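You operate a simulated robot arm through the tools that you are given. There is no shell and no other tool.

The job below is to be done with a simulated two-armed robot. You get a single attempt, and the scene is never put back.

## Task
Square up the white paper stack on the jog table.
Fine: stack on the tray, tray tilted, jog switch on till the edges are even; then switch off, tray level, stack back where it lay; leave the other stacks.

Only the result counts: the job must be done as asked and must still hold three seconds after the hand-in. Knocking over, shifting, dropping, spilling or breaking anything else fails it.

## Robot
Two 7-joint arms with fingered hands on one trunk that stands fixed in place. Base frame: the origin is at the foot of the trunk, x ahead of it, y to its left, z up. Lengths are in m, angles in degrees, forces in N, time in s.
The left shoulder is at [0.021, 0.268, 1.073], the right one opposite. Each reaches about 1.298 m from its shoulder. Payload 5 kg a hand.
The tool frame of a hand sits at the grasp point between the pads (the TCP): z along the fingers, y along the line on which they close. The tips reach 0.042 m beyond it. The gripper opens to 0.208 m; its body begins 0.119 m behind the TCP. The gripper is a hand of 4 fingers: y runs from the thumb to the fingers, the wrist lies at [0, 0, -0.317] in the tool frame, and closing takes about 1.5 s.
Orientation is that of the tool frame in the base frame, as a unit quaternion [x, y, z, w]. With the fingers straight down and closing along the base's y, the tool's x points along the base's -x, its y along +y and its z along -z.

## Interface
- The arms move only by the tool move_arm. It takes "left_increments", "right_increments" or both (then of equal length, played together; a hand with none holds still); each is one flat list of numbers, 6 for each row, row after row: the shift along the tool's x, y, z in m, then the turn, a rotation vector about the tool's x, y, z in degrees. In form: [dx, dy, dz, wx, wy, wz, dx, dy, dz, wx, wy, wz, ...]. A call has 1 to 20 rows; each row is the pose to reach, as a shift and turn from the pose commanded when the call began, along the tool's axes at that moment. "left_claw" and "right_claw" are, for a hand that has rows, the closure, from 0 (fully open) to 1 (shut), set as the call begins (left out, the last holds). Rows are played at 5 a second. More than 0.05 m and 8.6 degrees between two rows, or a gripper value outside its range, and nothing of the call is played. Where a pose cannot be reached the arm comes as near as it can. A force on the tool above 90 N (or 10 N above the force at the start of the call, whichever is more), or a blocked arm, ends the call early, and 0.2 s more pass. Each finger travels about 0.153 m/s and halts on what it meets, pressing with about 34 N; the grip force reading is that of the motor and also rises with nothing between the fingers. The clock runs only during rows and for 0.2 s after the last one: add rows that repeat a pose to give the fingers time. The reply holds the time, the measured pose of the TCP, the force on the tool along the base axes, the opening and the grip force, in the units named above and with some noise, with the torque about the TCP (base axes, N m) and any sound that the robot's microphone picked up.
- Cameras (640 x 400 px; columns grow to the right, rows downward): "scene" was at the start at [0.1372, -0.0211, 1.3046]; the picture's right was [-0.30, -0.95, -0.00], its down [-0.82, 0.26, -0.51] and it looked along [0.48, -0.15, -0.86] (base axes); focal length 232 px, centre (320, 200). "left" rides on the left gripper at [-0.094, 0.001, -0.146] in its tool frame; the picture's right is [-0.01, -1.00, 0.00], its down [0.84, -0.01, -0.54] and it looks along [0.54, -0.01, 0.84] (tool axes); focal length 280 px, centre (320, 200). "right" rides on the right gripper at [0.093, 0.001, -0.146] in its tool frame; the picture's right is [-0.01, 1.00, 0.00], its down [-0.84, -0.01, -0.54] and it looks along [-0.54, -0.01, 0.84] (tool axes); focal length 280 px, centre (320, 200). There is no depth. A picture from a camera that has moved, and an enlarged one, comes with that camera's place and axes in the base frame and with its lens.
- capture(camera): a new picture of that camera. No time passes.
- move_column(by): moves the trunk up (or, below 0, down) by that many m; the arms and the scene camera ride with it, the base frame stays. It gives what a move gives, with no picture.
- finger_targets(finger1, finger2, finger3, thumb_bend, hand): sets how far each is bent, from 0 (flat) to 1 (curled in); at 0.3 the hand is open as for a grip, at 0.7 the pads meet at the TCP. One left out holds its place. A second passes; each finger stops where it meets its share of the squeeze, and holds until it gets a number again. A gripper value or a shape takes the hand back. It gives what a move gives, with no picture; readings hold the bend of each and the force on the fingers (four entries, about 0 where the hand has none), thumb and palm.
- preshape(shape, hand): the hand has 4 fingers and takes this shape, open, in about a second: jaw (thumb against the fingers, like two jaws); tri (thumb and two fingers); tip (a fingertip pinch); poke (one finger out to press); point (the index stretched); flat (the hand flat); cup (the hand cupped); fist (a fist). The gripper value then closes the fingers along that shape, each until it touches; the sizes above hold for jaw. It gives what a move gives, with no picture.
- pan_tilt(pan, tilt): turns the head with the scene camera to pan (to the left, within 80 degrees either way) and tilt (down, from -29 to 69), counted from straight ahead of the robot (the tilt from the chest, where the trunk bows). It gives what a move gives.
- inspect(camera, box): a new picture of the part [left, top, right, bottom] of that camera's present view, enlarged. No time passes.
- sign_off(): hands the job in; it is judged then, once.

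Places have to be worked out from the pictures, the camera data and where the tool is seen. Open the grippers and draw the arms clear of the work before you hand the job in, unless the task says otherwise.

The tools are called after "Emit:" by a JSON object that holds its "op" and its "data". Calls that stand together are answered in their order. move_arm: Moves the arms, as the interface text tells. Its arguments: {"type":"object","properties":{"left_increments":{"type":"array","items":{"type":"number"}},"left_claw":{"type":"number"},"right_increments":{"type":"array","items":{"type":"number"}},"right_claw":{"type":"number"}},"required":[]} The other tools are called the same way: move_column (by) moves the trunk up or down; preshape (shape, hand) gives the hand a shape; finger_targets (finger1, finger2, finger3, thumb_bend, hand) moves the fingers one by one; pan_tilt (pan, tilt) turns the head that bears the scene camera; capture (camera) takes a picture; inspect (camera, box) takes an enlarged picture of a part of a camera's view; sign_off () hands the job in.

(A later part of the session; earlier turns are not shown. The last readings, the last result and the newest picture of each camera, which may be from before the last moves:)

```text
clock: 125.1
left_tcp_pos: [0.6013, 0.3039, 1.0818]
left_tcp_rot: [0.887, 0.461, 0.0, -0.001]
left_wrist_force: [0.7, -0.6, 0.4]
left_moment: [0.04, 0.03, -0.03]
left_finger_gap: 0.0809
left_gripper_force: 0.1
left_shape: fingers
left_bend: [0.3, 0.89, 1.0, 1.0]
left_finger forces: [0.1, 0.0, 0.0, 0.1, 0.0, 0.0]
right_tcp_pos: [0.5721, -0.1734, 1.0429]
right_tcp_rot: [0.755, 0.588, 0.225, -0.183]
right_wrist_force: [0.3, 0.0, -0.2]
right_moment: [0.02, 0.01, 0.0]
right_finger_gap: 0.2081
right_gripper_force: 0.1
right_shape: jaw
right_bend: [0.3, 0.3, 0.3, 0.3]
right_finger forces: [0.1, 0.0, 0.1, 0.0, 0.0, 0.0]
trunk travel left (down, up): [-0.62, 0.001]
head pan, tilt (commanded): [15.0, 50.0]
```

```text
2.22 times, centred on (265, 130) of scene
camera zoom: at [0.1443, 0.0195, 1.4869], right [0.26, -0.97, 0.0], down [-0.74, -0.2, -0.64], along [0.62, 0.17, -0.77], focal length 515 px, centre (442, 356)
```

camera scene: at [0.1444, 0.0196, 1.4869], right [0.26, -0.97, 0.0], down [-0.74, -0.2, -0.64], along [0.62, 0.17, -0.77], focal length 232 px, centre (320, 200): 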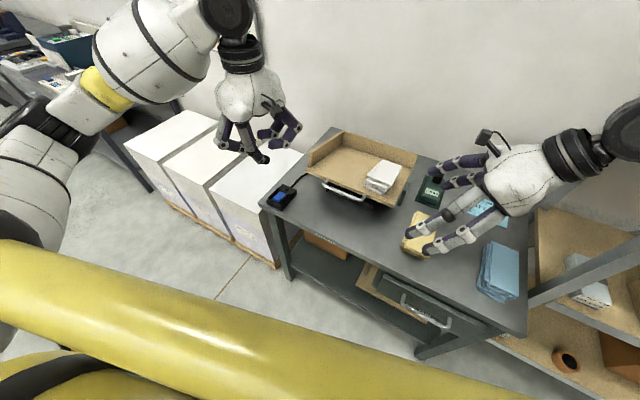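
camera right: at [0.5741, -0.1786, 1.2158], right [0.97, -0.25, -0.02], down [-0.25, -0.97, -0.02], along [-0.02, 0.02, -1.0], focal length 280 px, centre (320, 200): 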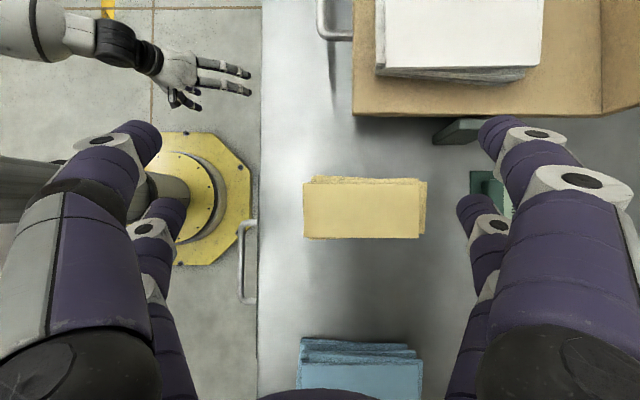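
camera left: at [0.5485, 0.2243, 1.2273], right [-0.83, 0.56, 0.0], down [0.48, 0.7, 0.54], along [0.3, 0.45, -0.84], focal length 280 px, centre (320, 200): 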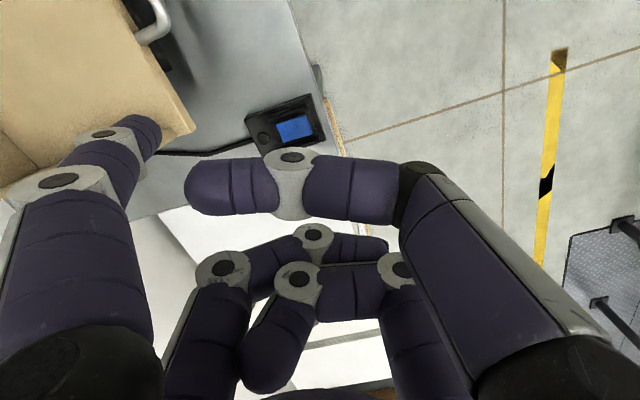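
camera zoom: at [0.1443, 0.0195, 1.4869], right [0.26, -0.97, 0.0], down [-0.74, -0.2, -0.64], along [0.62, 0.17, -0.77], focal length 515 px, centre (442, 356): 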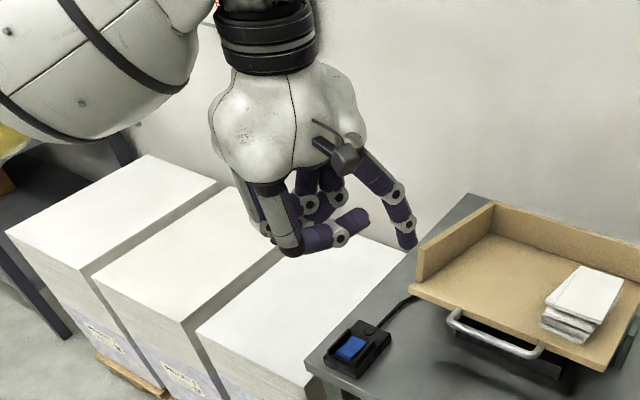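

The index finger alone now reaches lowest, its tip at about tool (-0.03, +0.112, +0.042). The rocker's near end is at about (0.642, 0.317, 0.838); I move the fingertip to hover 7 cm above it and verify.

Emit:
{"op": "move_arm", "data": {"left_increments": [0.0214, -0.0288, 0.01, 0, 0, 0, 0.0429, -0.0576, 0.03, 0, 0, 0, 0.0643, -0.0864, 0.06, 0, 0, 0, 0.0643, -0.0864, 0.1, 0, 0, 0, 0.0643, -0.0864, 0.132, 0, 0, 0, 0.0643, -0.0864, 0.132, 0, 0, 0]}}

Emit:
{"op": "capture", "data": {"camera": "left"}}

Emit:
{"op": "inspect", "data": {"camera": "scene", "box": [230, 140, 330, 220]}}

```text
clock: 126.5
left_tcp_pos: [0.5678, 0.4025, 0.9479]
left_tcp_rot: [0.888, 0.46, -0.002, 0.0]
left_wrist_force: [0.6, -1.7, 0.1]
left_moment: [0.07, 0.0, -0.03]
left_finger_gap: 0.0808
left_gripper_force: 0.0
left_shape: fingers
left_bend: [0.3, 0.89, 1.0, 1.0]
left_finger forces: [0.0, 0.1, 0.0, 0.0, 0.1, 0.1]
right_tcp_pos: [0.5713, -0.1754, 1.0419]
right_tcp_rot: [0.756, 0.588, 0.224, -0.183]
right_wrist_force: [-0.2, -0.2, -0.9]
right_moment: [0.05, -0.03, -0.05]
right_finger_gap: 0.2077
right_gripper_force: 0.1
right_shape: jaw
right_bend: [0.3, 0.3, 0.3, 0.3]
right_finger forces: [0.1, 0.0, 0.0, 0.0, 0.0, 0.0]
trunk travel left (down, up): [-0.62, 0.001]
head pan, tilt (commanded): [15.0, 50.0]
```

```text
taken
camera left: at [0.5148, 0.3241, 1.0947], right [-0.83, 0.56, 0.0], down [0.48, 0.7, 0.54], along [0.3, 0.45, -0.84], focal length 280 px, centre (320, 200)
```

left: 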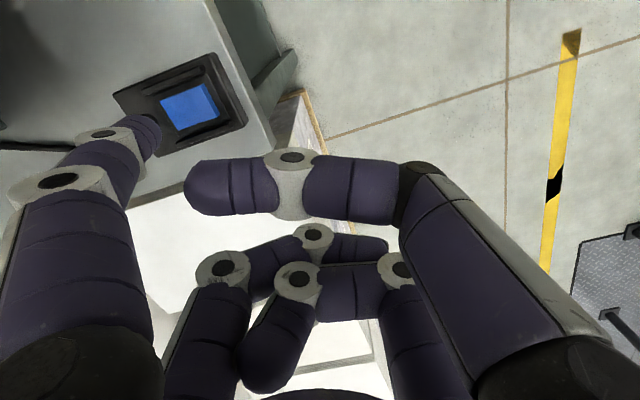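

```text
5.00 times, centred on (280, 180) of scene
camera zoom: at [0.1441, 0.0188, 1.487], right [0.26, -0.97, 0.0], down [-0.74, -0.2, -0.64], along [0.62, 0.17, -0.77], focal length 1158 px, centre (520, 300)
```

zoom: 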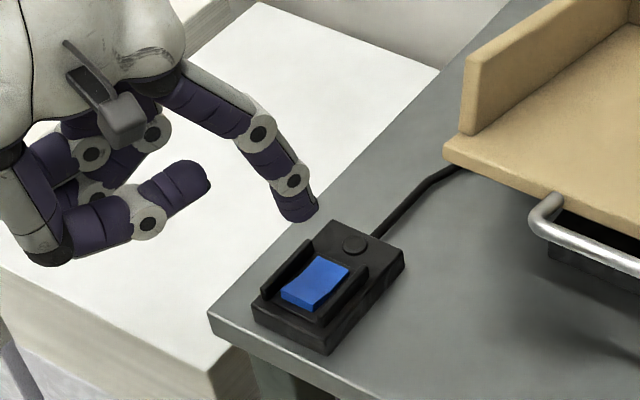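

The tip hovers close to the rocker. I enlarge the left camera's view for the final alignment.

Emit:
{"op": "inspect", "data": {"camera": "left", "box": [90, 30, 270, 180]}}

```text
2.67 times, centred on (180, 105) of left
camera zoom: at [0.5148, 0.3241, 1.0947], right [-0.83, 0.56, 0.0], down [0.48, 0.7, 0.54], along [0.3, 0.45, -0.84], focal length 748 px, centre (693, 453)
```

zoom: 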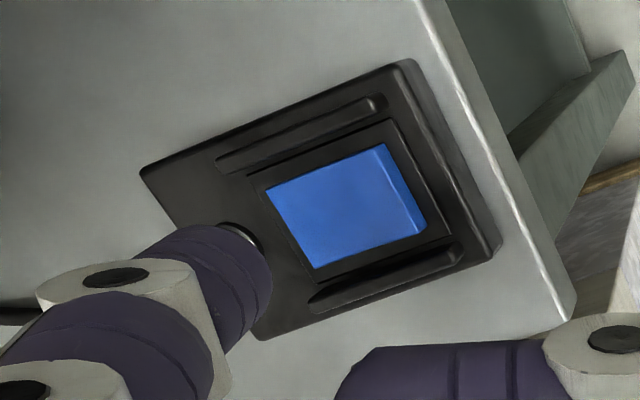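

The fingertip is just nearside of the rocker's centre. I shift it 7 mm toward the near end and go down to just above contact.

Emit:
{"op": "move_arm", "data": {"left_increments": [0.001, -0.007, 0.02, 0, 0, 0, 0.001, -0.007, 0.045, 0, 0, 0, 0.001, -0.007, 0.06, 0, 0, 0, 0.001, -0.007, 0.06, 0, 0, 0]}}

Emit:
{"op": "inspect", "data": {"camera": "left", "box": [90, 30, 270, 180]}}

Emit:
{"op": "inspect", "data": {"camera": "scene", "box": [250, 160, 310, 210]}}

```text
clock: 127.5
left_tcp_pos: [0.563, 0.4094, 0.889]
left_tcp_rot: [0.887, 0.461, -0.001, 0.0]
left_wrist_force: [0.3, 0.4, 0.1]
left_moment: [0.03, -0.02, 0.02]
left_finger_gap: 0.081
left_gripper_force: 0.1
left_shape: fingers
left_bend: [0.3, 0.89, 1.0, 1.0]
left_finger forces: [0.1, 0.0, 0.0, 0.1, 0.1, 0.1]
right_tcp_pos: [0.5714, -0.1736, 1.0428]
right_tcp_rot: [0.755, 0.588, 0.224, -0.183]
right_wrist_force: [0.4, 0.3, -0.8]
right_moment: [0.01, 0.0, 0.01]
right_finger_gap: 0.2077
right_gripper_force: 0.0
right_shape: jaw
right_bend: [0.3, 0.3, 0.3, 0.3]
right_finger forces: [0.0, 0.1, 0.1, 0.0, 0.0, 0.0]
trunk travel left (down, up): [-0.62, 0.001]
head pan, tilt (commanded): [15.0, 50.0]
```

```text
2.67 times, centred on (180, 105) of left
camera zoom: at [0.5096, 0.3295, 1.0353], right [-0.83, 0.56, 0.0], down [0.47, 0.7, 0.54], along [0.3, 0.45, -0.84], focal length 748 px, centre (693, 453)
```

zoom: 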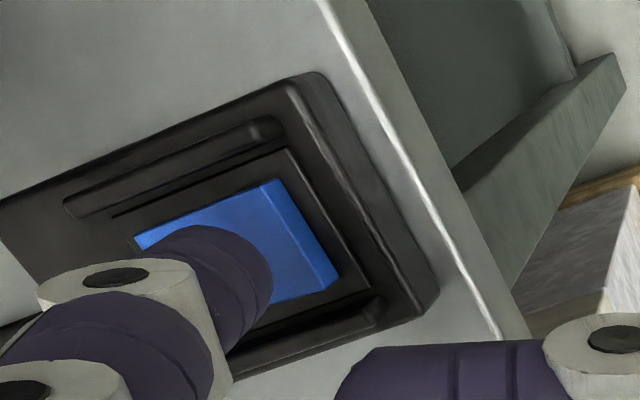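

```text
8.00 times, centred on (280, 185) of scene
camera zoom: at [0.1443, 0.0195, 1.487], right [0.26, -0.97, 0.0], down [-0.74, -0.2, -0.64], along [0.62, 0.17, -0.77], focal length 1853 px, centre (640, 320)
```

zoom: 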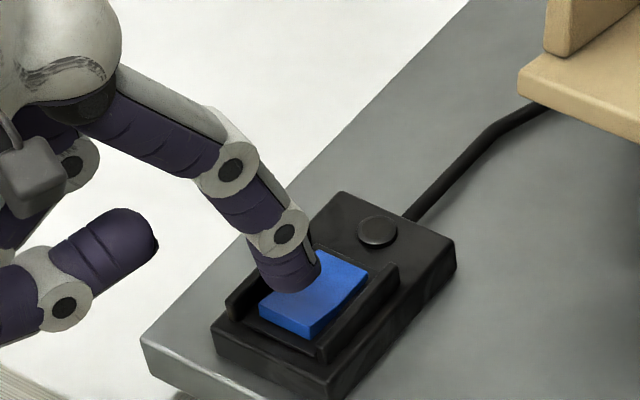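

Aligned over the near half of the rocker. I press down in small steps and listen.

Emit:
{"op": "move_arm", "data": {"left_increments": [0, -0.003, 0.004, 0, 0, 0, 0, -0.003, 0.008, 0, 0, 0, 0, -0.003, 0.011, 0, 0, 0, 0, -0.003, 0.011, 0, 0, 0]}}

Emit:
{"op": "inspect", "data": {"camera": "scene", "box": [250, 160, 310, 210]}}

```text
clock: 128.5
left_tcp_pos: [0.5596, 0.4094, 0.8777]
left_tcp_rot: [0.887, 0.461, -0.001, -0.001]
left_wrist_force: [-0.5, 0.7, -0.7]
left_moment: [0.0, 0.01, 0.02]
left_finger_gap: 0.0808
left_gripper_force: 0.0
left_shape: fingers
left_bend: [0.3, 0.89, 1.0, 1.0]
left_finger forces: [0.1, 0.1, 0.0, 0.0, 0.0, 0.0]
right_tcp_pos: [0.5719, -0.1732, 1.0418]
right_tcp_rot: [0.755, 0.588, 0.224, -0.183]
right_wrist_force: [-0.2, -0.3, -0.2]
right_moment: [0.0, -0.03, -0.01]
right_finger_gap: 0.2079
right_gripper_force: 0.0
right_shape: jaw
right_bend: [0.3, 0.3, 0.3, 0.3]
right_finger forces: [0.0, 0.0, 0.0, 0.0, 0.0, 0.0]
trunk travel left (down, up): [-0.62, 0.001]
head pan, tilt (commanded): [15.0, 50.0]
```

```text
8.00 times, centred on (280, 185) of scene
camera zoom: at [0.1443, 0.0195, 1.4869], right [0.26, -0.97, 0.0], down [-0.74, -0.2, -0.64], along [0.62, 0.17, -0.77], focal length 1853 px, centre (640, 320)
```

zoom: 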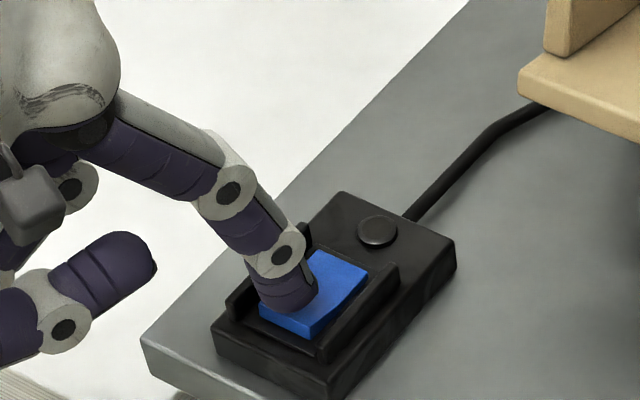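

No contact yet. I keep pressing down in small steps.

Emit:
{"op": "move_arm", "data": {"left_increments": [0, 0, 0.003, 0, 0, 0, 0, 0, 0.006, 0, 0, 0, 0, 0, 0.006, 0, 0, 0]}}

Emit:
{"op": "inspect", "data": {"camera": "scene", "box": [250, 160, 310, 210]}}

```text
clock: 129.3
left_tcp_pos: [0.5578, 0.4108, 0.8725]
left_tcp_rot: [0.887, 0.462, -0.001, 0.0]
left_wrist_force: [0.0, -0.1, -0.6]
left_moment: [-0.01, -0.01, 0.01]
left_finger_gap: 0.0808
left_gripper_force: 0.1
left_shape: fingers
left_bend: [0.3, 0.89, 1.0, 1.0]
left_finger forces: [0.0, 0.0, 0.0, 0.1, 0.1, 0.0]
right_tcp_pos: [0.5712, -0.1742, 1.0421]
right_tcp_rot: [0.756, 0.588, 0.224, -0.182]
right_wrist_force: [0.3, -0.2, -0.6]
right_moment: [0.0, -0.03, -0.01]
right_finger_gap: 0.208
right_gripper_force: 0.2
right_shape: jaw
right_bend: [0.3, 0.3, 0.3, 0.3]
right_finger forces: [0.0, 0.1, 0.0, 0.1, 0.1, 0.0]
trunk travel left (down, up): [-0.62, 0.001]
head pan, tilt (commanded): [15.0, 50.0]
```

```text
8.00 times, centred on (280, 185) of scene
camera zoom: at [0.1442, 0.0195, 1.4869], right [0.26, -0.97, 0.0], down [-0.74, -0.2, -0.64], along [0.62, 0.17, -0.77], focal length 1853 px, centre (640, 320)
```

zoom: 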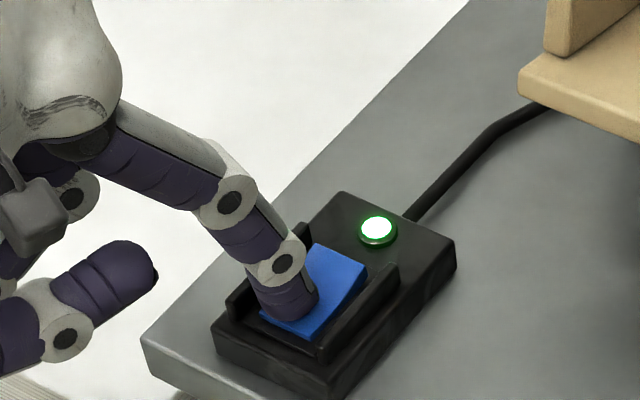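

The lamp lit green: the jog switch is on. I lift the finger and watch the stack.

Emit:
{"op": "move_arm", "data": {"left_increments": [0, 0, -0.015, 0, 0, 0, 0, 0, -0.03, 0, 0, 0, 0, 0, -0.03, 0, 0, 0]}}

Emit:
{"op": "inspect", "data": {"camera": "scene", "box": [290, 110, 430, 220]}}

Emit:
{"op": "capture", "data": {"camera": "right"}}

```text
clock: 130.1
left_tcp_pos: [0.5593, 0.4112, 0.9027]
left_tcp_rot: [0.888, 0.461, 0.0, 0.0]
left_wrist_force: [-0.1, -0.2, 0.4]
left_moment: [0.0, 0.02, 0.01]
left_finger_gap: 0.0806
left_gripper_force: 0.1
left_shape: fingers
left_bend: [0.3, 0.89, 1.0, 1.0]
left_finger forces: [0.1, 0.0, 0.0, 0.0, 0.0, 0.0]
right_tcp_pos: [0.5725, -0.1747, 1.0422]
right_tcp_rot: [0.756, 0.588, 0.224, -0.183]
right_wrist_force: [0.0, -0.3, 0.0]
right_moment: [0.0, 0.0, 0.0]
right_finger_gap: 0.2079
right_gripper_force: 0.1
right_shape: jaw
right_bend: [0.3, 0.3, 0.3, 0.3]
right_finger forces: [0.0, 0.0, 0.0, 0.0, 0.0, 0.0]
trunk travel left (down, up): [-0.62, 0.001]
head pan, tilt (commanded): [15.0, 50.0]
```

```text
3.64 times, centred on (360, 165) of scene
camera zoom: at [0.1444, 0.0196, 1.4869], right [0.26, -0.97, 0.0], down [-0.74, -0.2, -0.64], along [0.62, 0.17, -0.77], focal length 842 px, centre (174, 327)
```

zoom: 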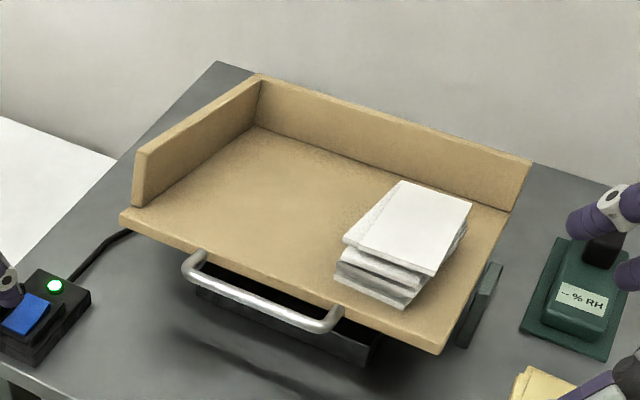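

```text
taken
camera right: at [0.5748, -0.1785, 1.2156], right [0.97, -0.25, -0.02], down [-0.25, -0.97, -0.02], along [-0.02, 0.02, -1.0], focal length 280 px, centre (320, 200)
```

right: 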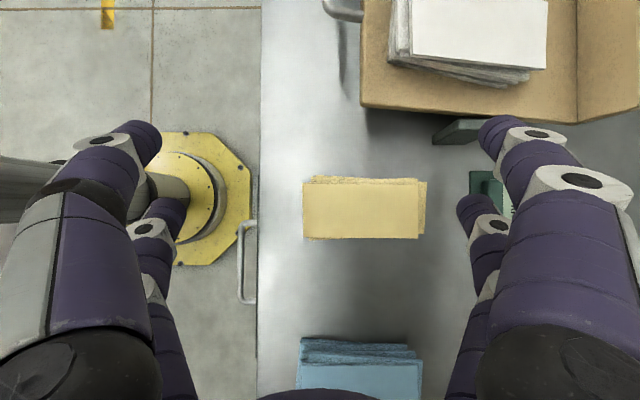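

The lamp stays on. I let the jogger run a few seconds and look again.

Emit:
{"op": "move_arm", "data": {"left_increments": [0, 0, 0, 0, 0, 0, 0, 0, 0, 0, 0, 0, 0, 0, 0, 0, 0, 0, 0, 0, 0, 0, 0, 0, 0, 0, 0, 0, 0, 0, 0, 0, 0, 0, 0, 0, 0, 0, 0, 0, 0, 0, 0, 0, 0, 0, 0, 0, 0, 0, 0, 0, 0, 0, 0, 0, 0, 0, 0, 0]}}

Emit:
{"op": "inspect", "data": {"camera": "scene", "box": [290, 110, 430, 220]}}

Emit:
{"op": "inspect", "data": {"camera": "right", "box": [340, 0, 640, 130]}}

```text
clock: 132.3
left_tcp_pos: [0.5593, 0.4106, 0.9026]
left_tcp_rot: [0.887, 0.461, -0.001, 0.0]
left_wrist_force: [-0.6, 0.0, -0.3]
left_moment: [0.02, 0.0, -0.01]
left_finger_gap: 0.0806
left_gripper_force: 0.0
left_shape: fingers
left_bend: [0.3, 0.89, 1.0, 1.0]
left_finger forces: [0.0, 0.0, 0.0, 0.0, 0.0, 0.0]
right_tcp_pos: [0.5719, -0.1745, 1.0411]
right_tcp_rot: [0.755, 0.589, 0.223, -0.183]
right_wrist_force: [0.6, -0.3, -0.3]
right_moment: [0.0, -0.02, -0.01]
right_finger_gap: 0.2076
right_gripper_force: 0.0
right_shape: jaw
right_bend: [0.3, 0.3, 0.3, 0.3]
right_finger forces: [0.1, 0.0, 0.1, 0.0, 0.0, 0.0]
trunk travel left (down, up): [-0.62, 0.001]
head pan, tilt (commanded): [15.0, 50.0]
```

```text
3.64 times, centred on (360, 165) of scene
camera zoom: at [0.1443, 0.0195, 1.4869], right [0.26, -0.97, 0.0], down [-0.74, -0.2, -0.64], along [0.62, 0.17, -0.77], focal length 842 px, centre (174, 327)
```

zoom: 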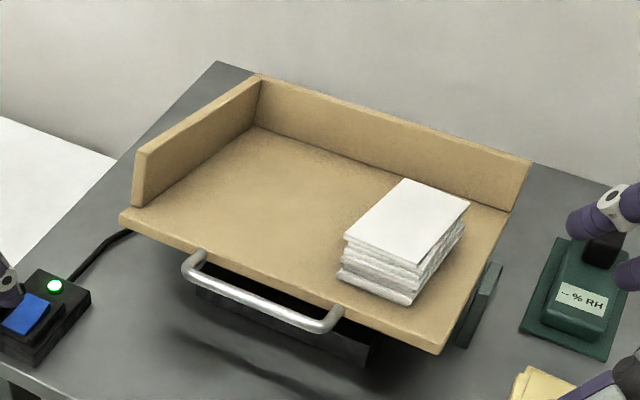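

```text
2.13 times, centred on (490, 65) of right
camera zoom: at [0.5748, -0.1786, 1.2156], right [0.97, -0.25, -0.02], down [-0.25, -0.97, -0.02], along [-0.02, 0.02, -1.0], focal length 598 px, centre (-43, 488)
```

zoom: 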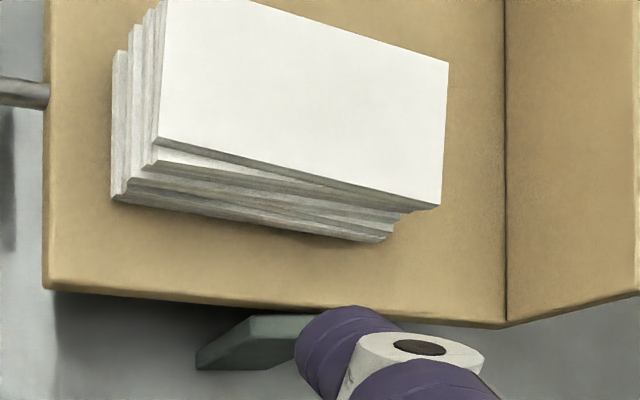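

The layers are drawing together in place, and the stack is not sliding. I let it run longer.

Emit:
{"op": "move_arm", "data": {"left_increments": [0, 0, 0, 0, 0, 0, 0, 0, 0, 0, 0, 0, 0, 0, 0, 0, 0, 0, 0, 0, 0, 0, 0, 0, 0, 0, 0, 0, 0, 0, 0, 0, 0, 0, 0, 0, 0, 0, 0, 0, 0, 0, 0, 0, 0, 0, 0, 0, 0, 0, 0, 0, 0, 0, 0, 0, 0, 0, 0, 0, 0, 0, 0, 0, 0, 0, 0, 0, 0, 0, 0, 0, 0, 0, 0, 0, 0, 0, 0, 0, 0, 0, 0, 0, 0, 0, 0, 0, 0, 0]}}

Emit:
{"op": "inspect", "data": {"camera": "scene", "box": [340, 145, 420, 205]}}

Emit:
{"op": "inspect", "data": {"camera": "right", "box": [340, 0, 640, 130]}}

```text
clock: 135.5
left_tcp_pos: [0.5598, 0.41, 0.9033]
left_tcp_rot: [0.887, 0.461, -0.002, 0.0]
left_wrist_force: [0.5, -0.4, -0.2]
left_moment: [-0.01, 0.02, 0.0]
left_finger_gap: 0.0812
left_gripper_force: 0.1
left_shape: fingers
left_bend: [0.3, 0.89, 1.0, 1.0]
left_finger forces: [0.1, 0.0, 0.0, 0.0, 0.0, 0.0]
right_tcp_pos: [0.5726, -0.1744, 1.0428]
right_tcp_rot: [0.755, 0.588, 0.224, -0.183]
right_wrist_force: [0.5, -0.7, -0.4]
right_moment: [-0.02, 0.02, -0.02]
right_finger_gap: 0.2081
right_gripper_force: 0.1
right_shape: jaw
right_bend: [0.3, 0.3, 0.3, 0.3]
right_finger forces: [0.0, 0.0, 0.0, 0.0, 0.0, 0.0]
trunk travel left (down, up): [-0.62, 0.001]
head pan, tilt (commanded): [15.0, 50.0]
```

```text
6.67 times, centred on (380, 175) of scene
camera zoom: at [0.1443, 0.0195, 1.4869], right [0.26, -0.97, 0.0], down [-0.74, -0.2, -0.64], along [0.62, 0.17, -0.77], focal length 1544 px, centre (-80, 367)
```

zoom: 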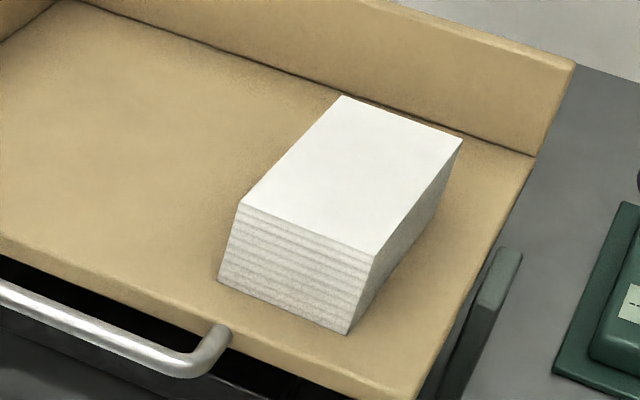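

```text
2.13 times, centred on (490, 65) of right
camera zoom: at [0.5748, -0.1786, 1.2157], right [0.97, -0.25, -0.02], down [-0.25, -0.97, -0.02], along [-0.02, 0.02, -1.0], focal length 598 px, centre (-43, 488)
```

zoom: 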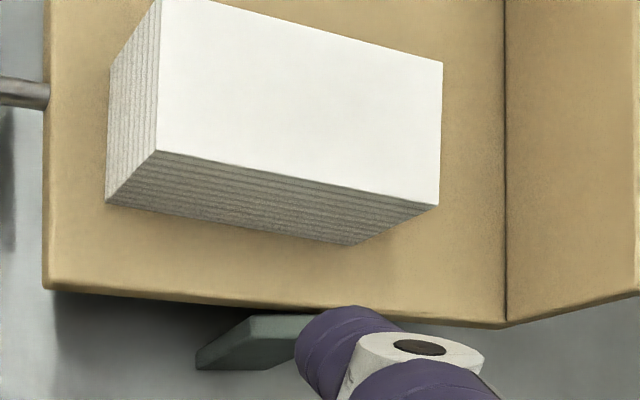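

The stack is perfectly square now. I move the fingertip over the far end of the rocker to switch the jogger off, checking alignment first.

Emit:
{"op": "move_arm", "data": {"left_increments": [0.0045, 0.0154, 0, 0, 0, 0, 0.0091, 0.0308, 0, 0, 0, 0, 0.0091, 0.0308, 0.008, 0, 0, 0, 0.0091, 0.0308, 0.014, 0, 0, 0, 0.0091, 0.0308, 0.014, 0, 0, 0]}}

Emit:
{"op": "inspect", "data": {"camera": "scene", "box": [250, 160, 310, 210]}}

Emit:
{"op": "inspect", "data": {"camera": "left", "box": [90, 30, 270, 180]}}

```text
clock: 136.7
left_tcp_pos: [0.5889, 0.4006, 0.8872]
left_tcp_rot: [0.887, 0.461, -0.001, -0.001]
left_wrist_force: [0.6, -0.3, -0.7]
left_moment: [0.0, -0.02, -0.01]
left_finger_gap: 0.0809
left_gripper_force: 0.0
left_shape: fingers
left_bend: [0.3, 0.89, 1.0, 1.0]
left_finger forces: [0.0, 0.0, 0.0, 0.1, 0.0, 0.1]
right_tcp_pos: [0.5714, -0.1749, 1.0421]
right_tcp_rot: [0.756, 0.587, 0.224, -0.183]
right_wrist_force: [-0.6, -0.3, -0.3]
right_moment: [0.0, -0.02, -0.01]
right_finger_gap: 0.208
right_gripper_force: 0.1
right_shape: jaw
right_bend: [0.3, 0.3, 0.3, 0.3]
right_finger forces: [0.0, 0.0, 0.0, 0.0, 0.1, 0.0]
trunk travel left (down, up): [-0.62, 0.001]
head pan, tilt (commanded): [15.0, 50.0]
```

```text
8.00 times, centred on (280, 185) of scene
camera zoom: at [0.1443, 0.0195, 1.4869], right [0.26, -0.97, 0.0], down [-0.74, -0.2, -0.64], along [0.62, 0.17, -0.77], focal length 1853 px, centre (640, 320)
```

zoom: 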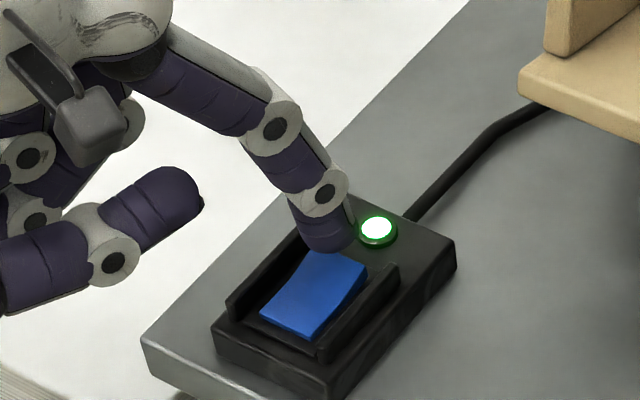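

```text
2.67 times, centred on (180, 105) of left
camera zoom: at [0.5373, 0.3216, 1.0347], right [-0.83, 0.56, 0.0], down [0.48, 0.7, 0.54], along [0.3, 0.44, -0.84], focal length 748 px, centre (693, 453)
```

zoom: 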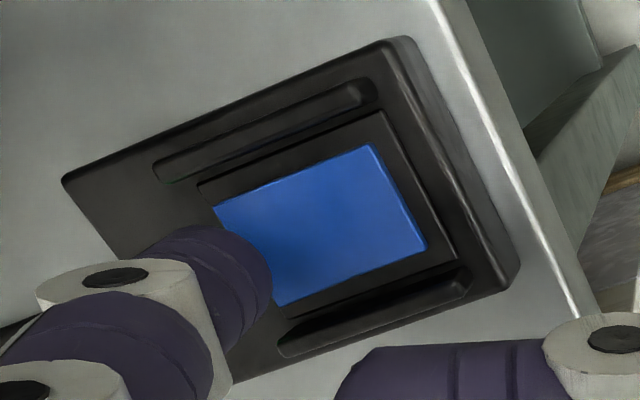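

The tip is right at the rocker's far edge. I shift it about 6 mm back onto the rocker and press down.

Emit:
{"op": "move_arm", "data": {"left_increments": [-0.0041, -0.0054, 0, 0, 0, 0, -0.0041, -0.0054, 0.006, 0, 0, 0, -0.0041, -0.0054, 0.011, 0, 0, 0, -0.0041, -0.0054, 0.011, 0, 0, 0]}}

Emit:
{"op": "inspect", "data": {"camera": "scene", "box": [250, 160, 310, 210]}}

```text
clock: 137.7
left_tcp_pos: [0.583, 0.4009, 0.8764]
left_tcp_rot: [0.887, 0.461, -0.001, 0.0]
left_wrist_force: [0.4, -0.7, -0.1]
left_moment: [0.01, -0.02, -0.02]
left_finger_gap: 0.0807
left_gripper_force: 0.0
left_shape: fingers
left_bend: [0.3, 0.89, 1.0, 1.0]
left_finger forces: [0.0, 0.0, 0.0, 0.0, 0.0, 0.0]
right_tcp_pos: [0.572, -0.174, 1.0419]
right_tcp_rot: [0.756, 0.588, 0.224, -0.183]
right_wrist_force: [0.1, 0.2, 0.6]
right_moment: [0.0, -0.04, -0.07]
right_finger_gap: 0.2077
right_gripper_force: 0.1
right_shape: jaw
right_bend: [0.3, 0.3, 0.3, 0.3]
right_finger forces: [0.0, 0.1, 0.0, 0.1, 0.0, 0.0]
trunk travel left (down, up): [-0.62, 0.001]
head pan, tilt (commanded): [15.0, 50.0]
```

```text
8.00 times, centred on (280, 185) of scene
camera zoom: at [0.1442, 0.0195, 1.4869], right [0.26, -0.97, 0.0], down [-0.74, -0.2, -0.64], along [0.62, 0.17, -0.77], focal length 1853 px, centre (640, 320)
```

zoom: 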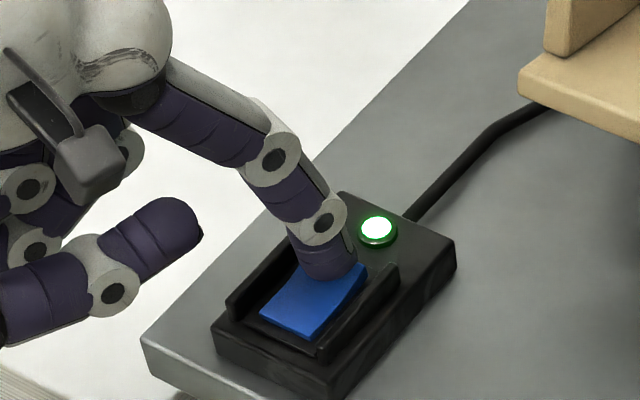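

The fingertip now sits on the far half of the rocker. I press the last millimetres.

Emit:
{"op": "move_arm", "data": {"left_increments": [0, 0, 0.003, 0, 0, 0, 0, 0, 0.006, 0, 0, 0, 0, 0, 0.006, 0, 0, 0]}}

Emit:
{"op": "inspect", "data": {"camera": "scene", "box": [250, 160, 310, 210]}}

```text
clock: 138.5
left_tcp_pos: [0.5824, 0.4012, 0.8722]
left_tcp_rot: [0.887, 0.462, -0.001, 0.0]
left_wrist_force: [-0.3, 0.6, -0.2]
left_moment: [0.02, -0.07, 0.03]
left_finger_gap: 0.0811
left_gripper_force: 0.0
left_shape: fingers
left_bend: [0.29, 0.89, 1.0, 1.0]
left_finger forces: [0.4, 0.1, 0.0, 0.0, 0.1, 0.0]
right_tcp_pos: [0.5702, -0.1748, 1.0422]
right_tcp_rot: [0.755, 0.588, 0.224, -0.183]
right_wrist_force: [-0.1, 0.1, 0.0]
right_moment: [0.02, -0.02, -0.04]
right_finger_gap: 0.2081
right_gripper_force: 0.0
right_shape: jaw
right_bend: [0.3, 0.3, 0.3, 0.3]
right_finger forces: [0.1, 0.0, 0.0, 0.1, 0.0, 0.1]
trunk travel left (down, up): [-0.62, 0.001]
head pan, tilt (commanded): [15.0, 50.0]
```

```text
8.00 times, centred on (280, 185) of scene
camera zoom: at [0.1442, 0.0195, 1.4869], right [0.26, -0.97, 0.0], down [-0.74, -0.2, -0.64], along [0.62, 0.17, -0.77], focal length 1853 px, centre (640, 320)
```

zoom: 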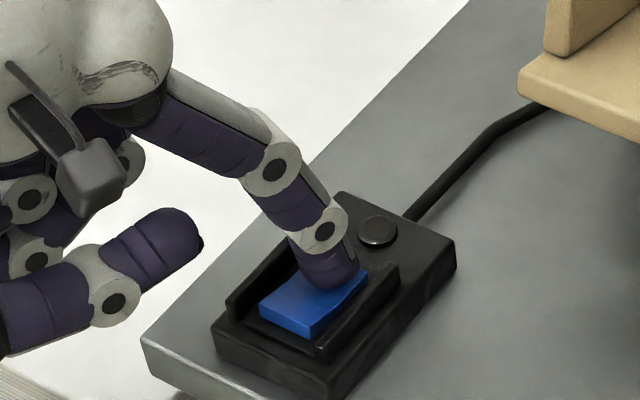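

The lamp is off again. I raise the left hand back to the point above, where I can reshape it for the handle.

Emit:
{"op": "move_arm", "data": {"left_increments": [0, 0, -0.045, 0, 0, 0, 0, 0, -0.09, 0, 0, 0, -0.014, 0.014, -0.125, 0, 0, 0, -0.03, 0.03, -0.155, 0, 0, 0, -0.05, 0.05, -0.185, 0, 0, 0, -0.0692, 0.0717, -0.208, 0, 0, 0]}}

Emit:
{"op": "preshape", "data": {"shape": "jaw", "hand": "left"}}

Emit:
{"op": "capture", "data": {"camera": "scene"}}

```text
clock: 139.9
left_tcp_pos: [0.6005, 0.3025, 1.0801]
left_tcp_rot: [0.887, 0.461, -0.002, -0.001]
left_wrist_force: [-0.4, 0.1, 0.9]
left_moment: [0.03, -0.03, -0.02]
left_finger_gap: 0.0809
left_gripper_force: 0.1
left_shape: fingers
left_bend: [0.3, 0.89, 1.0, 1.0]
left_finger forces: [0.0, 0.1, 0.1, 0.0, 0.1, 0.1]
right_tcp_pos: [0.5711, -0.1743, 1.0414]
right_tcp_rot: [0.755, 0.588, 0.224, -0.183]
right_wrist_force: [-0.1, -0.9, -0.2]
right_moment: [0.08, -0.02, 0.01]
right_finger_gap: 0.2079
right_gripper_force: 0.1
right_shape: jaw
right_bend: [0.3, 0.3, 0.3, 0.3]
right_finger forces: [0.0, 0.1, 0.1, 0.0, 0.0, 0.0]
trunk travel left (down, up): [-0.62, 0.001]
head pan, tilt (commanded): [15.0, 50.0]
```

```text
clock: 140.8
left_tcp_pos: [0.6013, 0.3043, 1.0787]
left_tcp_rot: [0.888, 0.461, -0.001, 0.0]
left_wrist_force: [-0.3, 0.3, -0.3]
left_moment: [-0.02, -0.03, -0.01]
left_finger_gap: 0.2081
left_gripper_force: 0.0
left_shape: jaw
left_bend: [0.3, 0.3, 0.3, 0.3]
left_finger forces: [0.0, 0.0, 0.0, 0.0, 0.0, 0.0]
right_tcp_pos: [0.5705, -0.1743, 1.042]
right_tcp_rot: [0.756, 0.588, 0.224, -0.183]
right_wrist_force: [0.2, 0.1, 0.0]
right_moment: [0.01, -0.02, -0.03]
right_finger_gap: 0.208
right_gripper_force: 0.0
right_shape: jaw
right_bend: [0.3, 0.3, 0.3, 0.3]
right_finger forces: [0.1, 0.0, 0.0, 0.0, 0.0, 0.0]
trunk travel left (down, up): [-0.62, 0.001]
head pan, tilt (commanded): [15.0, 50.0]
```

```text
taken
camera scene: at [0.1442, 0.0197, 1.4869], right [0.26, -0.97, 0.0], down [-0.74, -0.2, -0.64], along [0.62, 0.17, -0.77], focal length 232 px, centre (320, 200)
```

scene: 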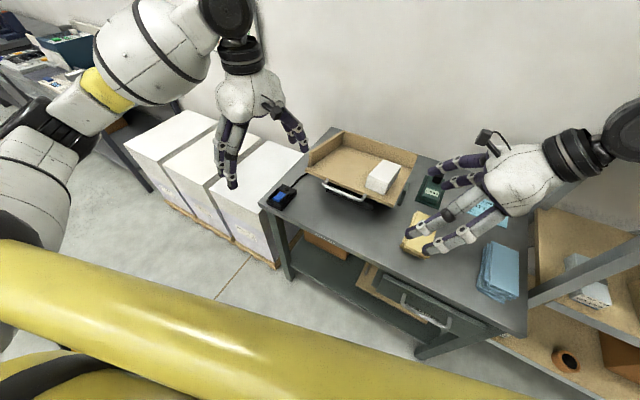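

I go back along the same path to the pre-grip pose in front of the handle, half closed.

Emit:
{"op": "move_arm", "data": {"left_increments": [-0.0141, 0.0096, 0.0132, -7.2, 0, 0, -0.0282, 0.0192, 0.0264, -14.4, 0, 0, -0.0423, 0.0288, 0.0395, -21.7, 0, 0, -0.0564, 0.0384, 0.0527, -28.9, 0, 0, -0.0704, 0.0479, 0.0659, -36.1, 0, 0, -0.0845, 0.0575, 0.0791, -43.3, 0, 0, -0.0986, 0.0671, 0.0922, -50.6, 0, 0, -0.1127, 0.0767, 0.1054, -57.8, 0, 0, -0.1268, 0.0863, 0.1186, -65, 0, 0, -0.1268, 0.0863, 0.1186, -65, 0, 0], "left_claw": 0.5}}

Emit:
{"op": "capture", "data": {"camera": "left"}}

Emit:
{"op": "inspect", "data": {"camera": "scene", "box": [230, 110, 430, 240]}}

```text
clock: 143.0
left_tcp_pos: [0.6007, 0.1477, 0.9615]
left_tcp_rot: [0.748, 0.389, 0.248, 0.477]
left_wrist_force: [0.3, -0.8, 0.2]
left_moment: [0.03, -0.01, 0.01]
left_finger_gap: 0.1041
left_gripper_force: 0.0
left_shape: jaw
left_bend: [0.73, 0.73, 0.73, 0.7]
left_finger forces: [0.0, 0.1, 0.0, 0.1, 0.1, 0.0]
right_tcp_pos: [0.5715, -0.1749, 1.0411]
right_tcp_rot: [0.755, 0.588, 0.224, -0.184]
right_wrist_force: [1.0, -0.9, 0.1]
right_moment: [0.12, 0.01, 0.04]
right_finger_gap: 0.208
right_gripper_force: 0.2
right_shape: jaw
right_bend: [0.3, 0.3, 0.3, 0.3]
right_finger forces: [0.1, 0.0, 0.0, 0.1, 0.0, 0.0]
trunk travel left (down, up): [-0.62, 0.001]
head pan, tilt (commanded): [15.0, 50.0]
```

```text
taken
camera left: at [0.438, 0.1456, 1.0238], right [-0.36, 0.23, -0.91], down [0.08, 0.97, 0.22], along [0.93, 0.0, -0.36], focal length 280 px, centre (320, 200)
```

left: 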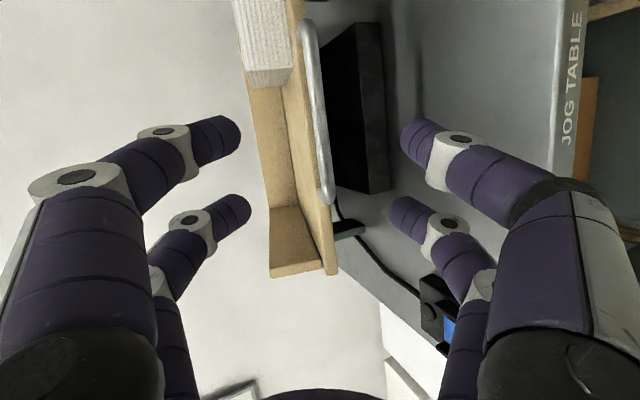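

```text
3.08 times, centred on (330, 175) of scene
camera zoom: at [0.1445, 0.0186, 1.487], right [0.26, -0.97, 0.0], down [-0.74, -0.2, -0.64], along [0.62, 0.17, -0.77], focal length 713 px, centre (289, 277)
```

zoom: 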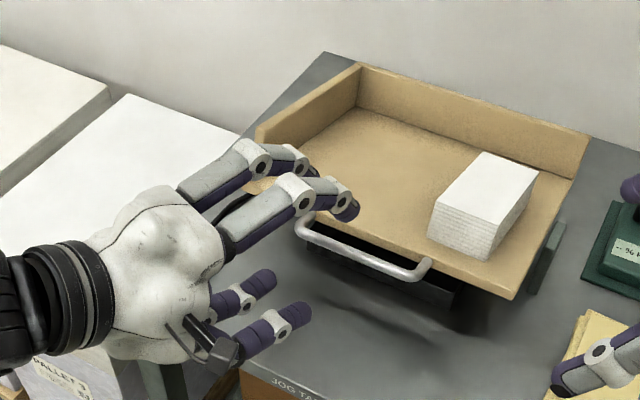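

Same pose as before. I advance onto the bar and close.

Emit:
{"op": "move_arm", "data": {"left_increments": [-0.0127, 0.0007, 0.01, 0, 0, 0, -0.0253, 0.0014, 0.03, 0, 0, 0, -0.0253, 0.0014, 0.05, 0, 0, 0, -0.0253, 0.0014, 0.0656, 0, 0, 0, -0.0253, 0.0014, 0.0656, 0, 0, 0]}}

Emit:
{"op": "move_arm", "data": {"left_increments": [0, 0, 0, 0, 0, 0, 0, 0, 0, 0, 0, 0, 0, 0, 0, 0, 0, 0], "left_claw": 0.85}}

Emit:
{"op": "capture", "data": {"camera": "left"}}

```text
clock: 144.2
left_tcp_pos: [0.6348, 0.095, 0.9351]
left_tcp_rot: [0.748, 0.39, 0.247, 0.477]
left_wrist_force: [-0.5, -0.8, 0.3]
left_moment: [0.03, 0.0, 0.0]
left_finger_gap: 0.1042
left_gripper_force: 0.1
left_shape: jaw
left_bend: [0.73, 0.73, 0.73, 0.7]
left_finger forces: [0.0, 0.1, 0.0, 0.0, 0.1, 0.0]
right_tcp_pos: [0.5726, -0.1742, 1.0428]
right_tcp_rot: [0.755, 0.588, 0.224, -0.183]
right_wrist_force: [-0.3, -0.5, 0.4]
right_moment: [-0.01, -0.01, -0.02]
right_finger_gap: 0.2081
right_gripper_force: 0.1
right_shape: jaw
right_bend: [0.3, 0.3, 0.3, 0.3]
right_finger forces: [0.1, 0.1, 0.0, 0.0, 0.0, 0.1]
trunk travel left (down, up): [-0.62, 0.001]
head pan, tilt (commanded): [15.0, 50.0]
```

```text
clock: 145.0
left_tcp_pos: [0.6345, 0.0945, 0.9351]
left_tcp_rot: [0.749, 0.389, 0.246, 0.477]
left_wrist_force: [0.1, 0.0, -0.1]
left_moment: [0.0, -0.04, -0.03]
left_finger_gap: 0.0315
left_gripper_force: 0.1
left_shape: jaw
left_bend: [0.72, 0.72, 0.72, 0.7]
left_finger forces: [0.0, 0.0, 0.0, 0.0, 0.0, 0.1]
right_tcp_pos: [0.571, -0.1745, 1.0419]
right_tcp_rot: [0.755, 0.588, 0.223, -0.183]
right_wrist_force: [0.4, 0.4, 0.1]
right_moment: [0.0, 0.04, 0.03]
right_finger_gap: 0.208
right_gripper_force: 0.0
right_shape: jaw
right_bend: [0.3, 0.3, 0.3, 0.3]
right_finger forces: [0.0, 0.0, 0.0, 0.1, 0.0, 0.0]
trunk travel left (down, up): [-0.62, 0.001]
head pan, tilt (commanded): [15.0, 50.0]
```

```text
taken
camera left: at [0.4729, 0.092, 0.9975], right [-0.36, 0.23, -0.91], down [0.08, 0.97, 0.22], along [0.93, 0.0, -0.37], focal length 280 px, centre (320, 200)
```

left: 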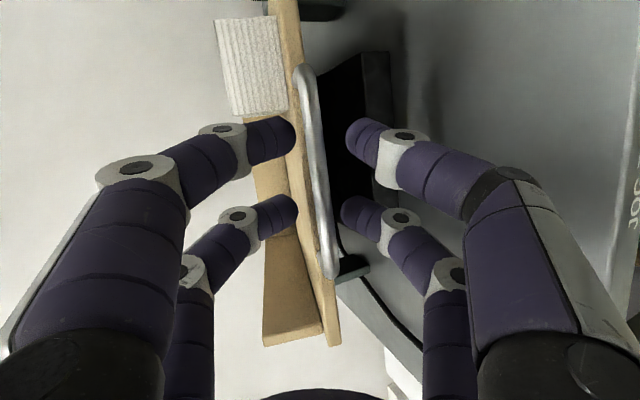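

I leave the bar loosely caught (gap of about 2 cm) and lower it, following the arc down.

Emit:
{"op": "move_arm", "data": {"left_increments": [0, 0, 0, 0, 0, 0, 0, 0, 0, 0, 0, 0, -0.0005, -0.0097, 0.0028, 0, 0, 0, -0.0011, -0.0194, 0.0058, 0, 0, 0, -0.0016, -0.0291, 0.0086, 0, 0, 0, -0.0016, -0.0291, 0.0086, 0, 0, 0], "left_claw": 0.92}}

Emit:
{"op": "capture", "data": {"camera": "left"}}

Emit:
{"op": "inspect", "data": {"camera": "scene", "box": [230, 110, 430, 240]}}

```text
clock: 146.4
left_tcp_pos: [0.6301, 0.0952, 0.9044]
left_tcp_rot: [0.749, 0.389, 0.248, 0.476]
left_wrist_force: [-2.8, 0.7, 1.4]
left_moment: [0.04, -0.13, 0.06]
left_finger_gap: 0.0171
left_gripper_force: 0.0
left_shape: jaw
left_bend: [0.71, 0.72, 0.72, 0.7]
left_finger forces: [0.1, 4.1, 0.1, 0.0, 0.0, 0.1]
right_tcp_pos: [0.5708, -0.1744, 1.0428]
right_tcp_rot: [0.755, 0.588, 0.224, -0.183]
right_wrist_force: [0.0, -0.4, 0.2]
right_moment: [-0.02, -0.01, 0.01]
right_finger_gap: 0.2081
right_gripper_force: 0.0
right_shape: jaw
right_bend: [0.3, 0.3, 0.3, 0.3]
right_finger forces: [0.0, 0.0, 0.0, 0.0, 0.0, 0.0]
trunk travel left (down, up): [-0.62, 0.001]
head pan, tilt (commanded): [15.0, 50.0]
```

```text
taken
camera left: at [0.4679, 0.0924, 0.9671], right [-0.36, 0.23, -0.91], down [0.08, 0.97, 0.22], along [0.93, 0.0, -0.37], focal length 280 px, centre (320, 200)
```

left: 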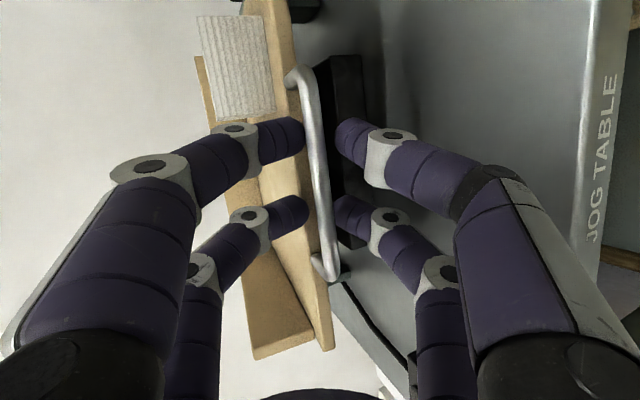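

```text
3.08 times, centred on (330, 175) of scene
camera zoom: at [0.1438, 0.0196, 1.487], right [0.26, -0.97, 0.0], down [-0.74, -0.2, -0.64], along [0.62, 0.17, -0.77], focal length 713 px, centre (289, 277)
```

zoom: 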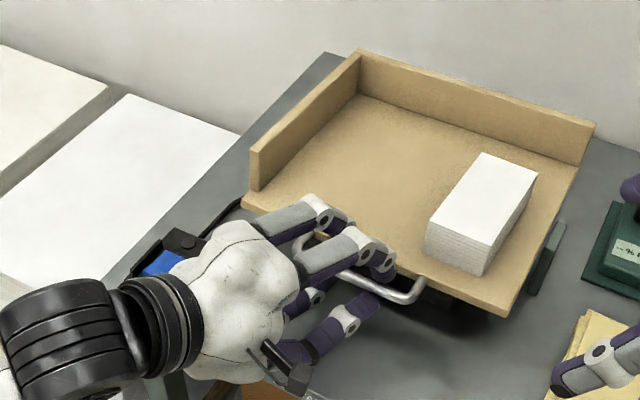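

Nearly level. I continue in small steps until it meets its stop.

Emit:
{"op": "move_arm", "data": {"left_increments": [-0.0002, -0.0029, 0.0009, 0, 0, 0, -0.0003, -0.0058, 0.0017, 0, 0, 0, -0.0003, -0.0058, 0.0017, 0, 0, 0]}}

Emit:
{"op": "inspect", "data": {"camera": "scene", "box": [230, 110, 430, 240]}}

```text
clock: 147.2
left_tcp_pos: [0.6285, 0.0952, 0.8977]
left_tcp_rot: [0.749, 0.39, 0.247, 0.475]
left_wrist_force: [-2.7, -0.6, 2.0]
left_moment: [0.02, -0.11, -0.02]
left_finger_gap: 0.0173
left_gripper_force: 0.0
left_shape: jaw
left_bend: [0.71, 0.72, 0.72, 0.7]
left_finger forces: [0.1, 4.2, 0.1, 0.0, 0.1, 0.0]
right_tcp_pos: [0.5717, -0.1745, 1.0425]
right_tcp_rot: [0.756, 0.588, 0.223, -0.184]
right_wrist_force: [0.0, -1.0, 0.6]
right_moment: [0.0, -0.02, 0.02]
right_finger_gap: 0.208
right_gripper_force: 0.1
right_shape: jaw
right_bend: [0.3, 0.3, 0.3, 0.3]
right_finger forces: [0.0, 0.0, 0.0, 0.0, 0.1, 0.1]
trunk travel left (down, up): [-0.62, 0.001]
head pan, tilt (commanded): [15.0, 50.0]
```

```text
3.08 times, centred on (330, 175) of scene
camera zoom: at [0.1439, 0.0195, 1.487], right [0.26, -0.97, 0.0], down [-0.74, -0.2, -0.64], along [0.62, 0.17, -0.77], focal length 713 px, centre (289, 277)
```

zoom: 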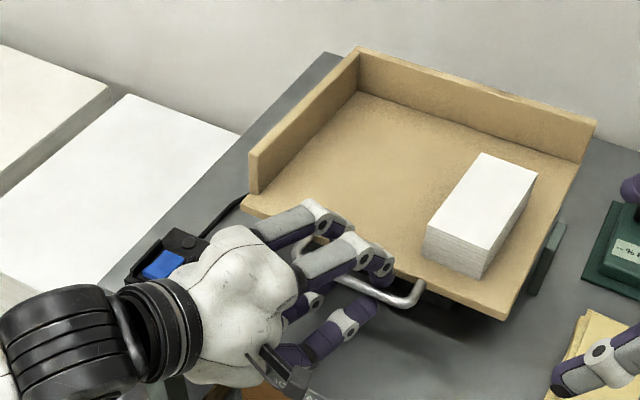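

Still moving freely with about 2 N. Two more millimetres at a time.

Emit:
{"op": "move_arm", "data": {"left_increments": [-0.0001, -0.0019, 0.0007, 0, 0, 0, -0.0002, -0.0028, 0.001, 0, 0, 0, -0.0002, -0.0028, 0.001, 0, 0, 0]}}

Emit:
{"op": "inspect", "data": {"camera": "scene", "box": [230, 110, 430, 240]}}

```text
clock: 148.0
left_tcp_pos: [0.627, 0.0966, 0.8956]
left_tcp_rot: [0.749, 0.389, 0.247, 0.477]
left_wrist_force: [-3.3, -0.7, 3.8]
left_moment: [0.02, -0.14, 0.04]
left_finger_gap: 0.017
left_gripper_force: 0.0
left_shape: jaw
left_bend: [0.71, 0.72, 0.72, 0.7]
left_finger forces: [0.1, 5.3, 0.0, 0.0, 0.0, 0.1]
right_tcp_pos: [0.5715, -0.174, 1.0427]
right_tcp_rot: [0.756, 0.588, 0.224, -0.182]
right_wrist_force: [-0.1, 0.2, -0.6]
right_moment: [-0.01, 0.01, 0.0]
right_finger_gap: 0.208
right_gripper_force: 0.0
right_shape: jaw
right_bend: [0.3, 0.3, 0.3, 0.3]
right_finger forces: [0.0, 0.0, 0.1, 0.1, 0.0, 0.0]
trunk travel left (down, up): [-0.62, 0.001]
head pan, tilt (commanded): [15.0, 50.0]
```

```text
3.08 times, centred on (330, 175) of scene
camera zoom: at [0.1439, 0.0195, 1.487], right [0.26, -0.97, 0.0], down [-0.74, -0.2, -0.64], along [0.62, 0.17, -0.77], focal length 713 px, centre (289, 277)
```

zoom: 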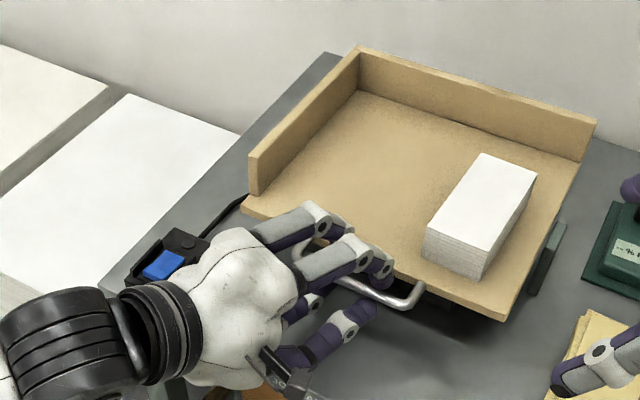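

Force is creeping up (3.8 N). A little more to confirm the stop.

Emit:
{"op": "move_arm", "data": {"left_increments": [-0.0001, -0.0019, 0.0007, 0, 0, 0, -0.0002, -0.0028, 0.001, 0, 0, 0, -0.0002, -0.0028, 0.001, 0, 0, 0]}}

Emit:
{"op": "inspect", "data": {"camera": "scene", "box": [230, 110, 430, 240]}}

```text
clock: 148.8
left_tcp_pos: [0.6271, 0.0957, 0.892]
left_tcp_rot: [0.748, 0.391, 0.247, 0.477]
left_wrist_force: [-6.5, -0.1, 2.8]
left_moment: [0.0, -0.11, 0.05]
left_finger_gap: 0.017
left_gripper_force: 0.0
left_shape: jaw
left_bend: [0.71, 0.72, 0.72, 0.7]
left_finger forces: [0.0, 5.3, 0.0, 0.0, 0.0, 0.0]
right_tcp_pos: [0.5713, -0.1749, 1.0418]
right_tcp_rot: [0.756, 0.587, 0.225, -0.183]
right_wrist_force: [-0.2, 0.0, -0.5]
right_moment: [-0.02, 0.0, 0.02]
right_finger_gap: 0.208
right_gripper_force: 0.0
right_shape: jaw
right_bend: [0.3, 0.3, 0.3, 0.3]
right_finger forces: [0.0, 0.1, 0.0, 0.1, 0.0, 0.0]
trunk travel left (down, up): [-0.62, 0.001]
head pan, tilt (commanded): [15.0, 50.0]
```

```text
3.08 times, centred on (330, 175) of scene
camera zoom: at [0.1439, 0.0195, 1.487], right [0.26, -0.97, 0.0], down [-0.74, -0.2, -0.64], along [0.62, 0.17, -0.77], focal length 713 px, centre (289, 277)
```

zoom: 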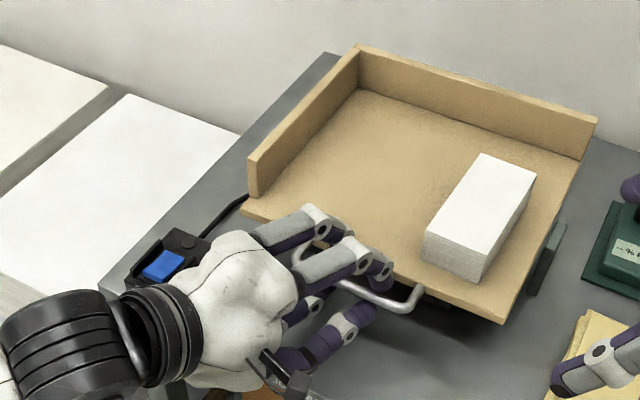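

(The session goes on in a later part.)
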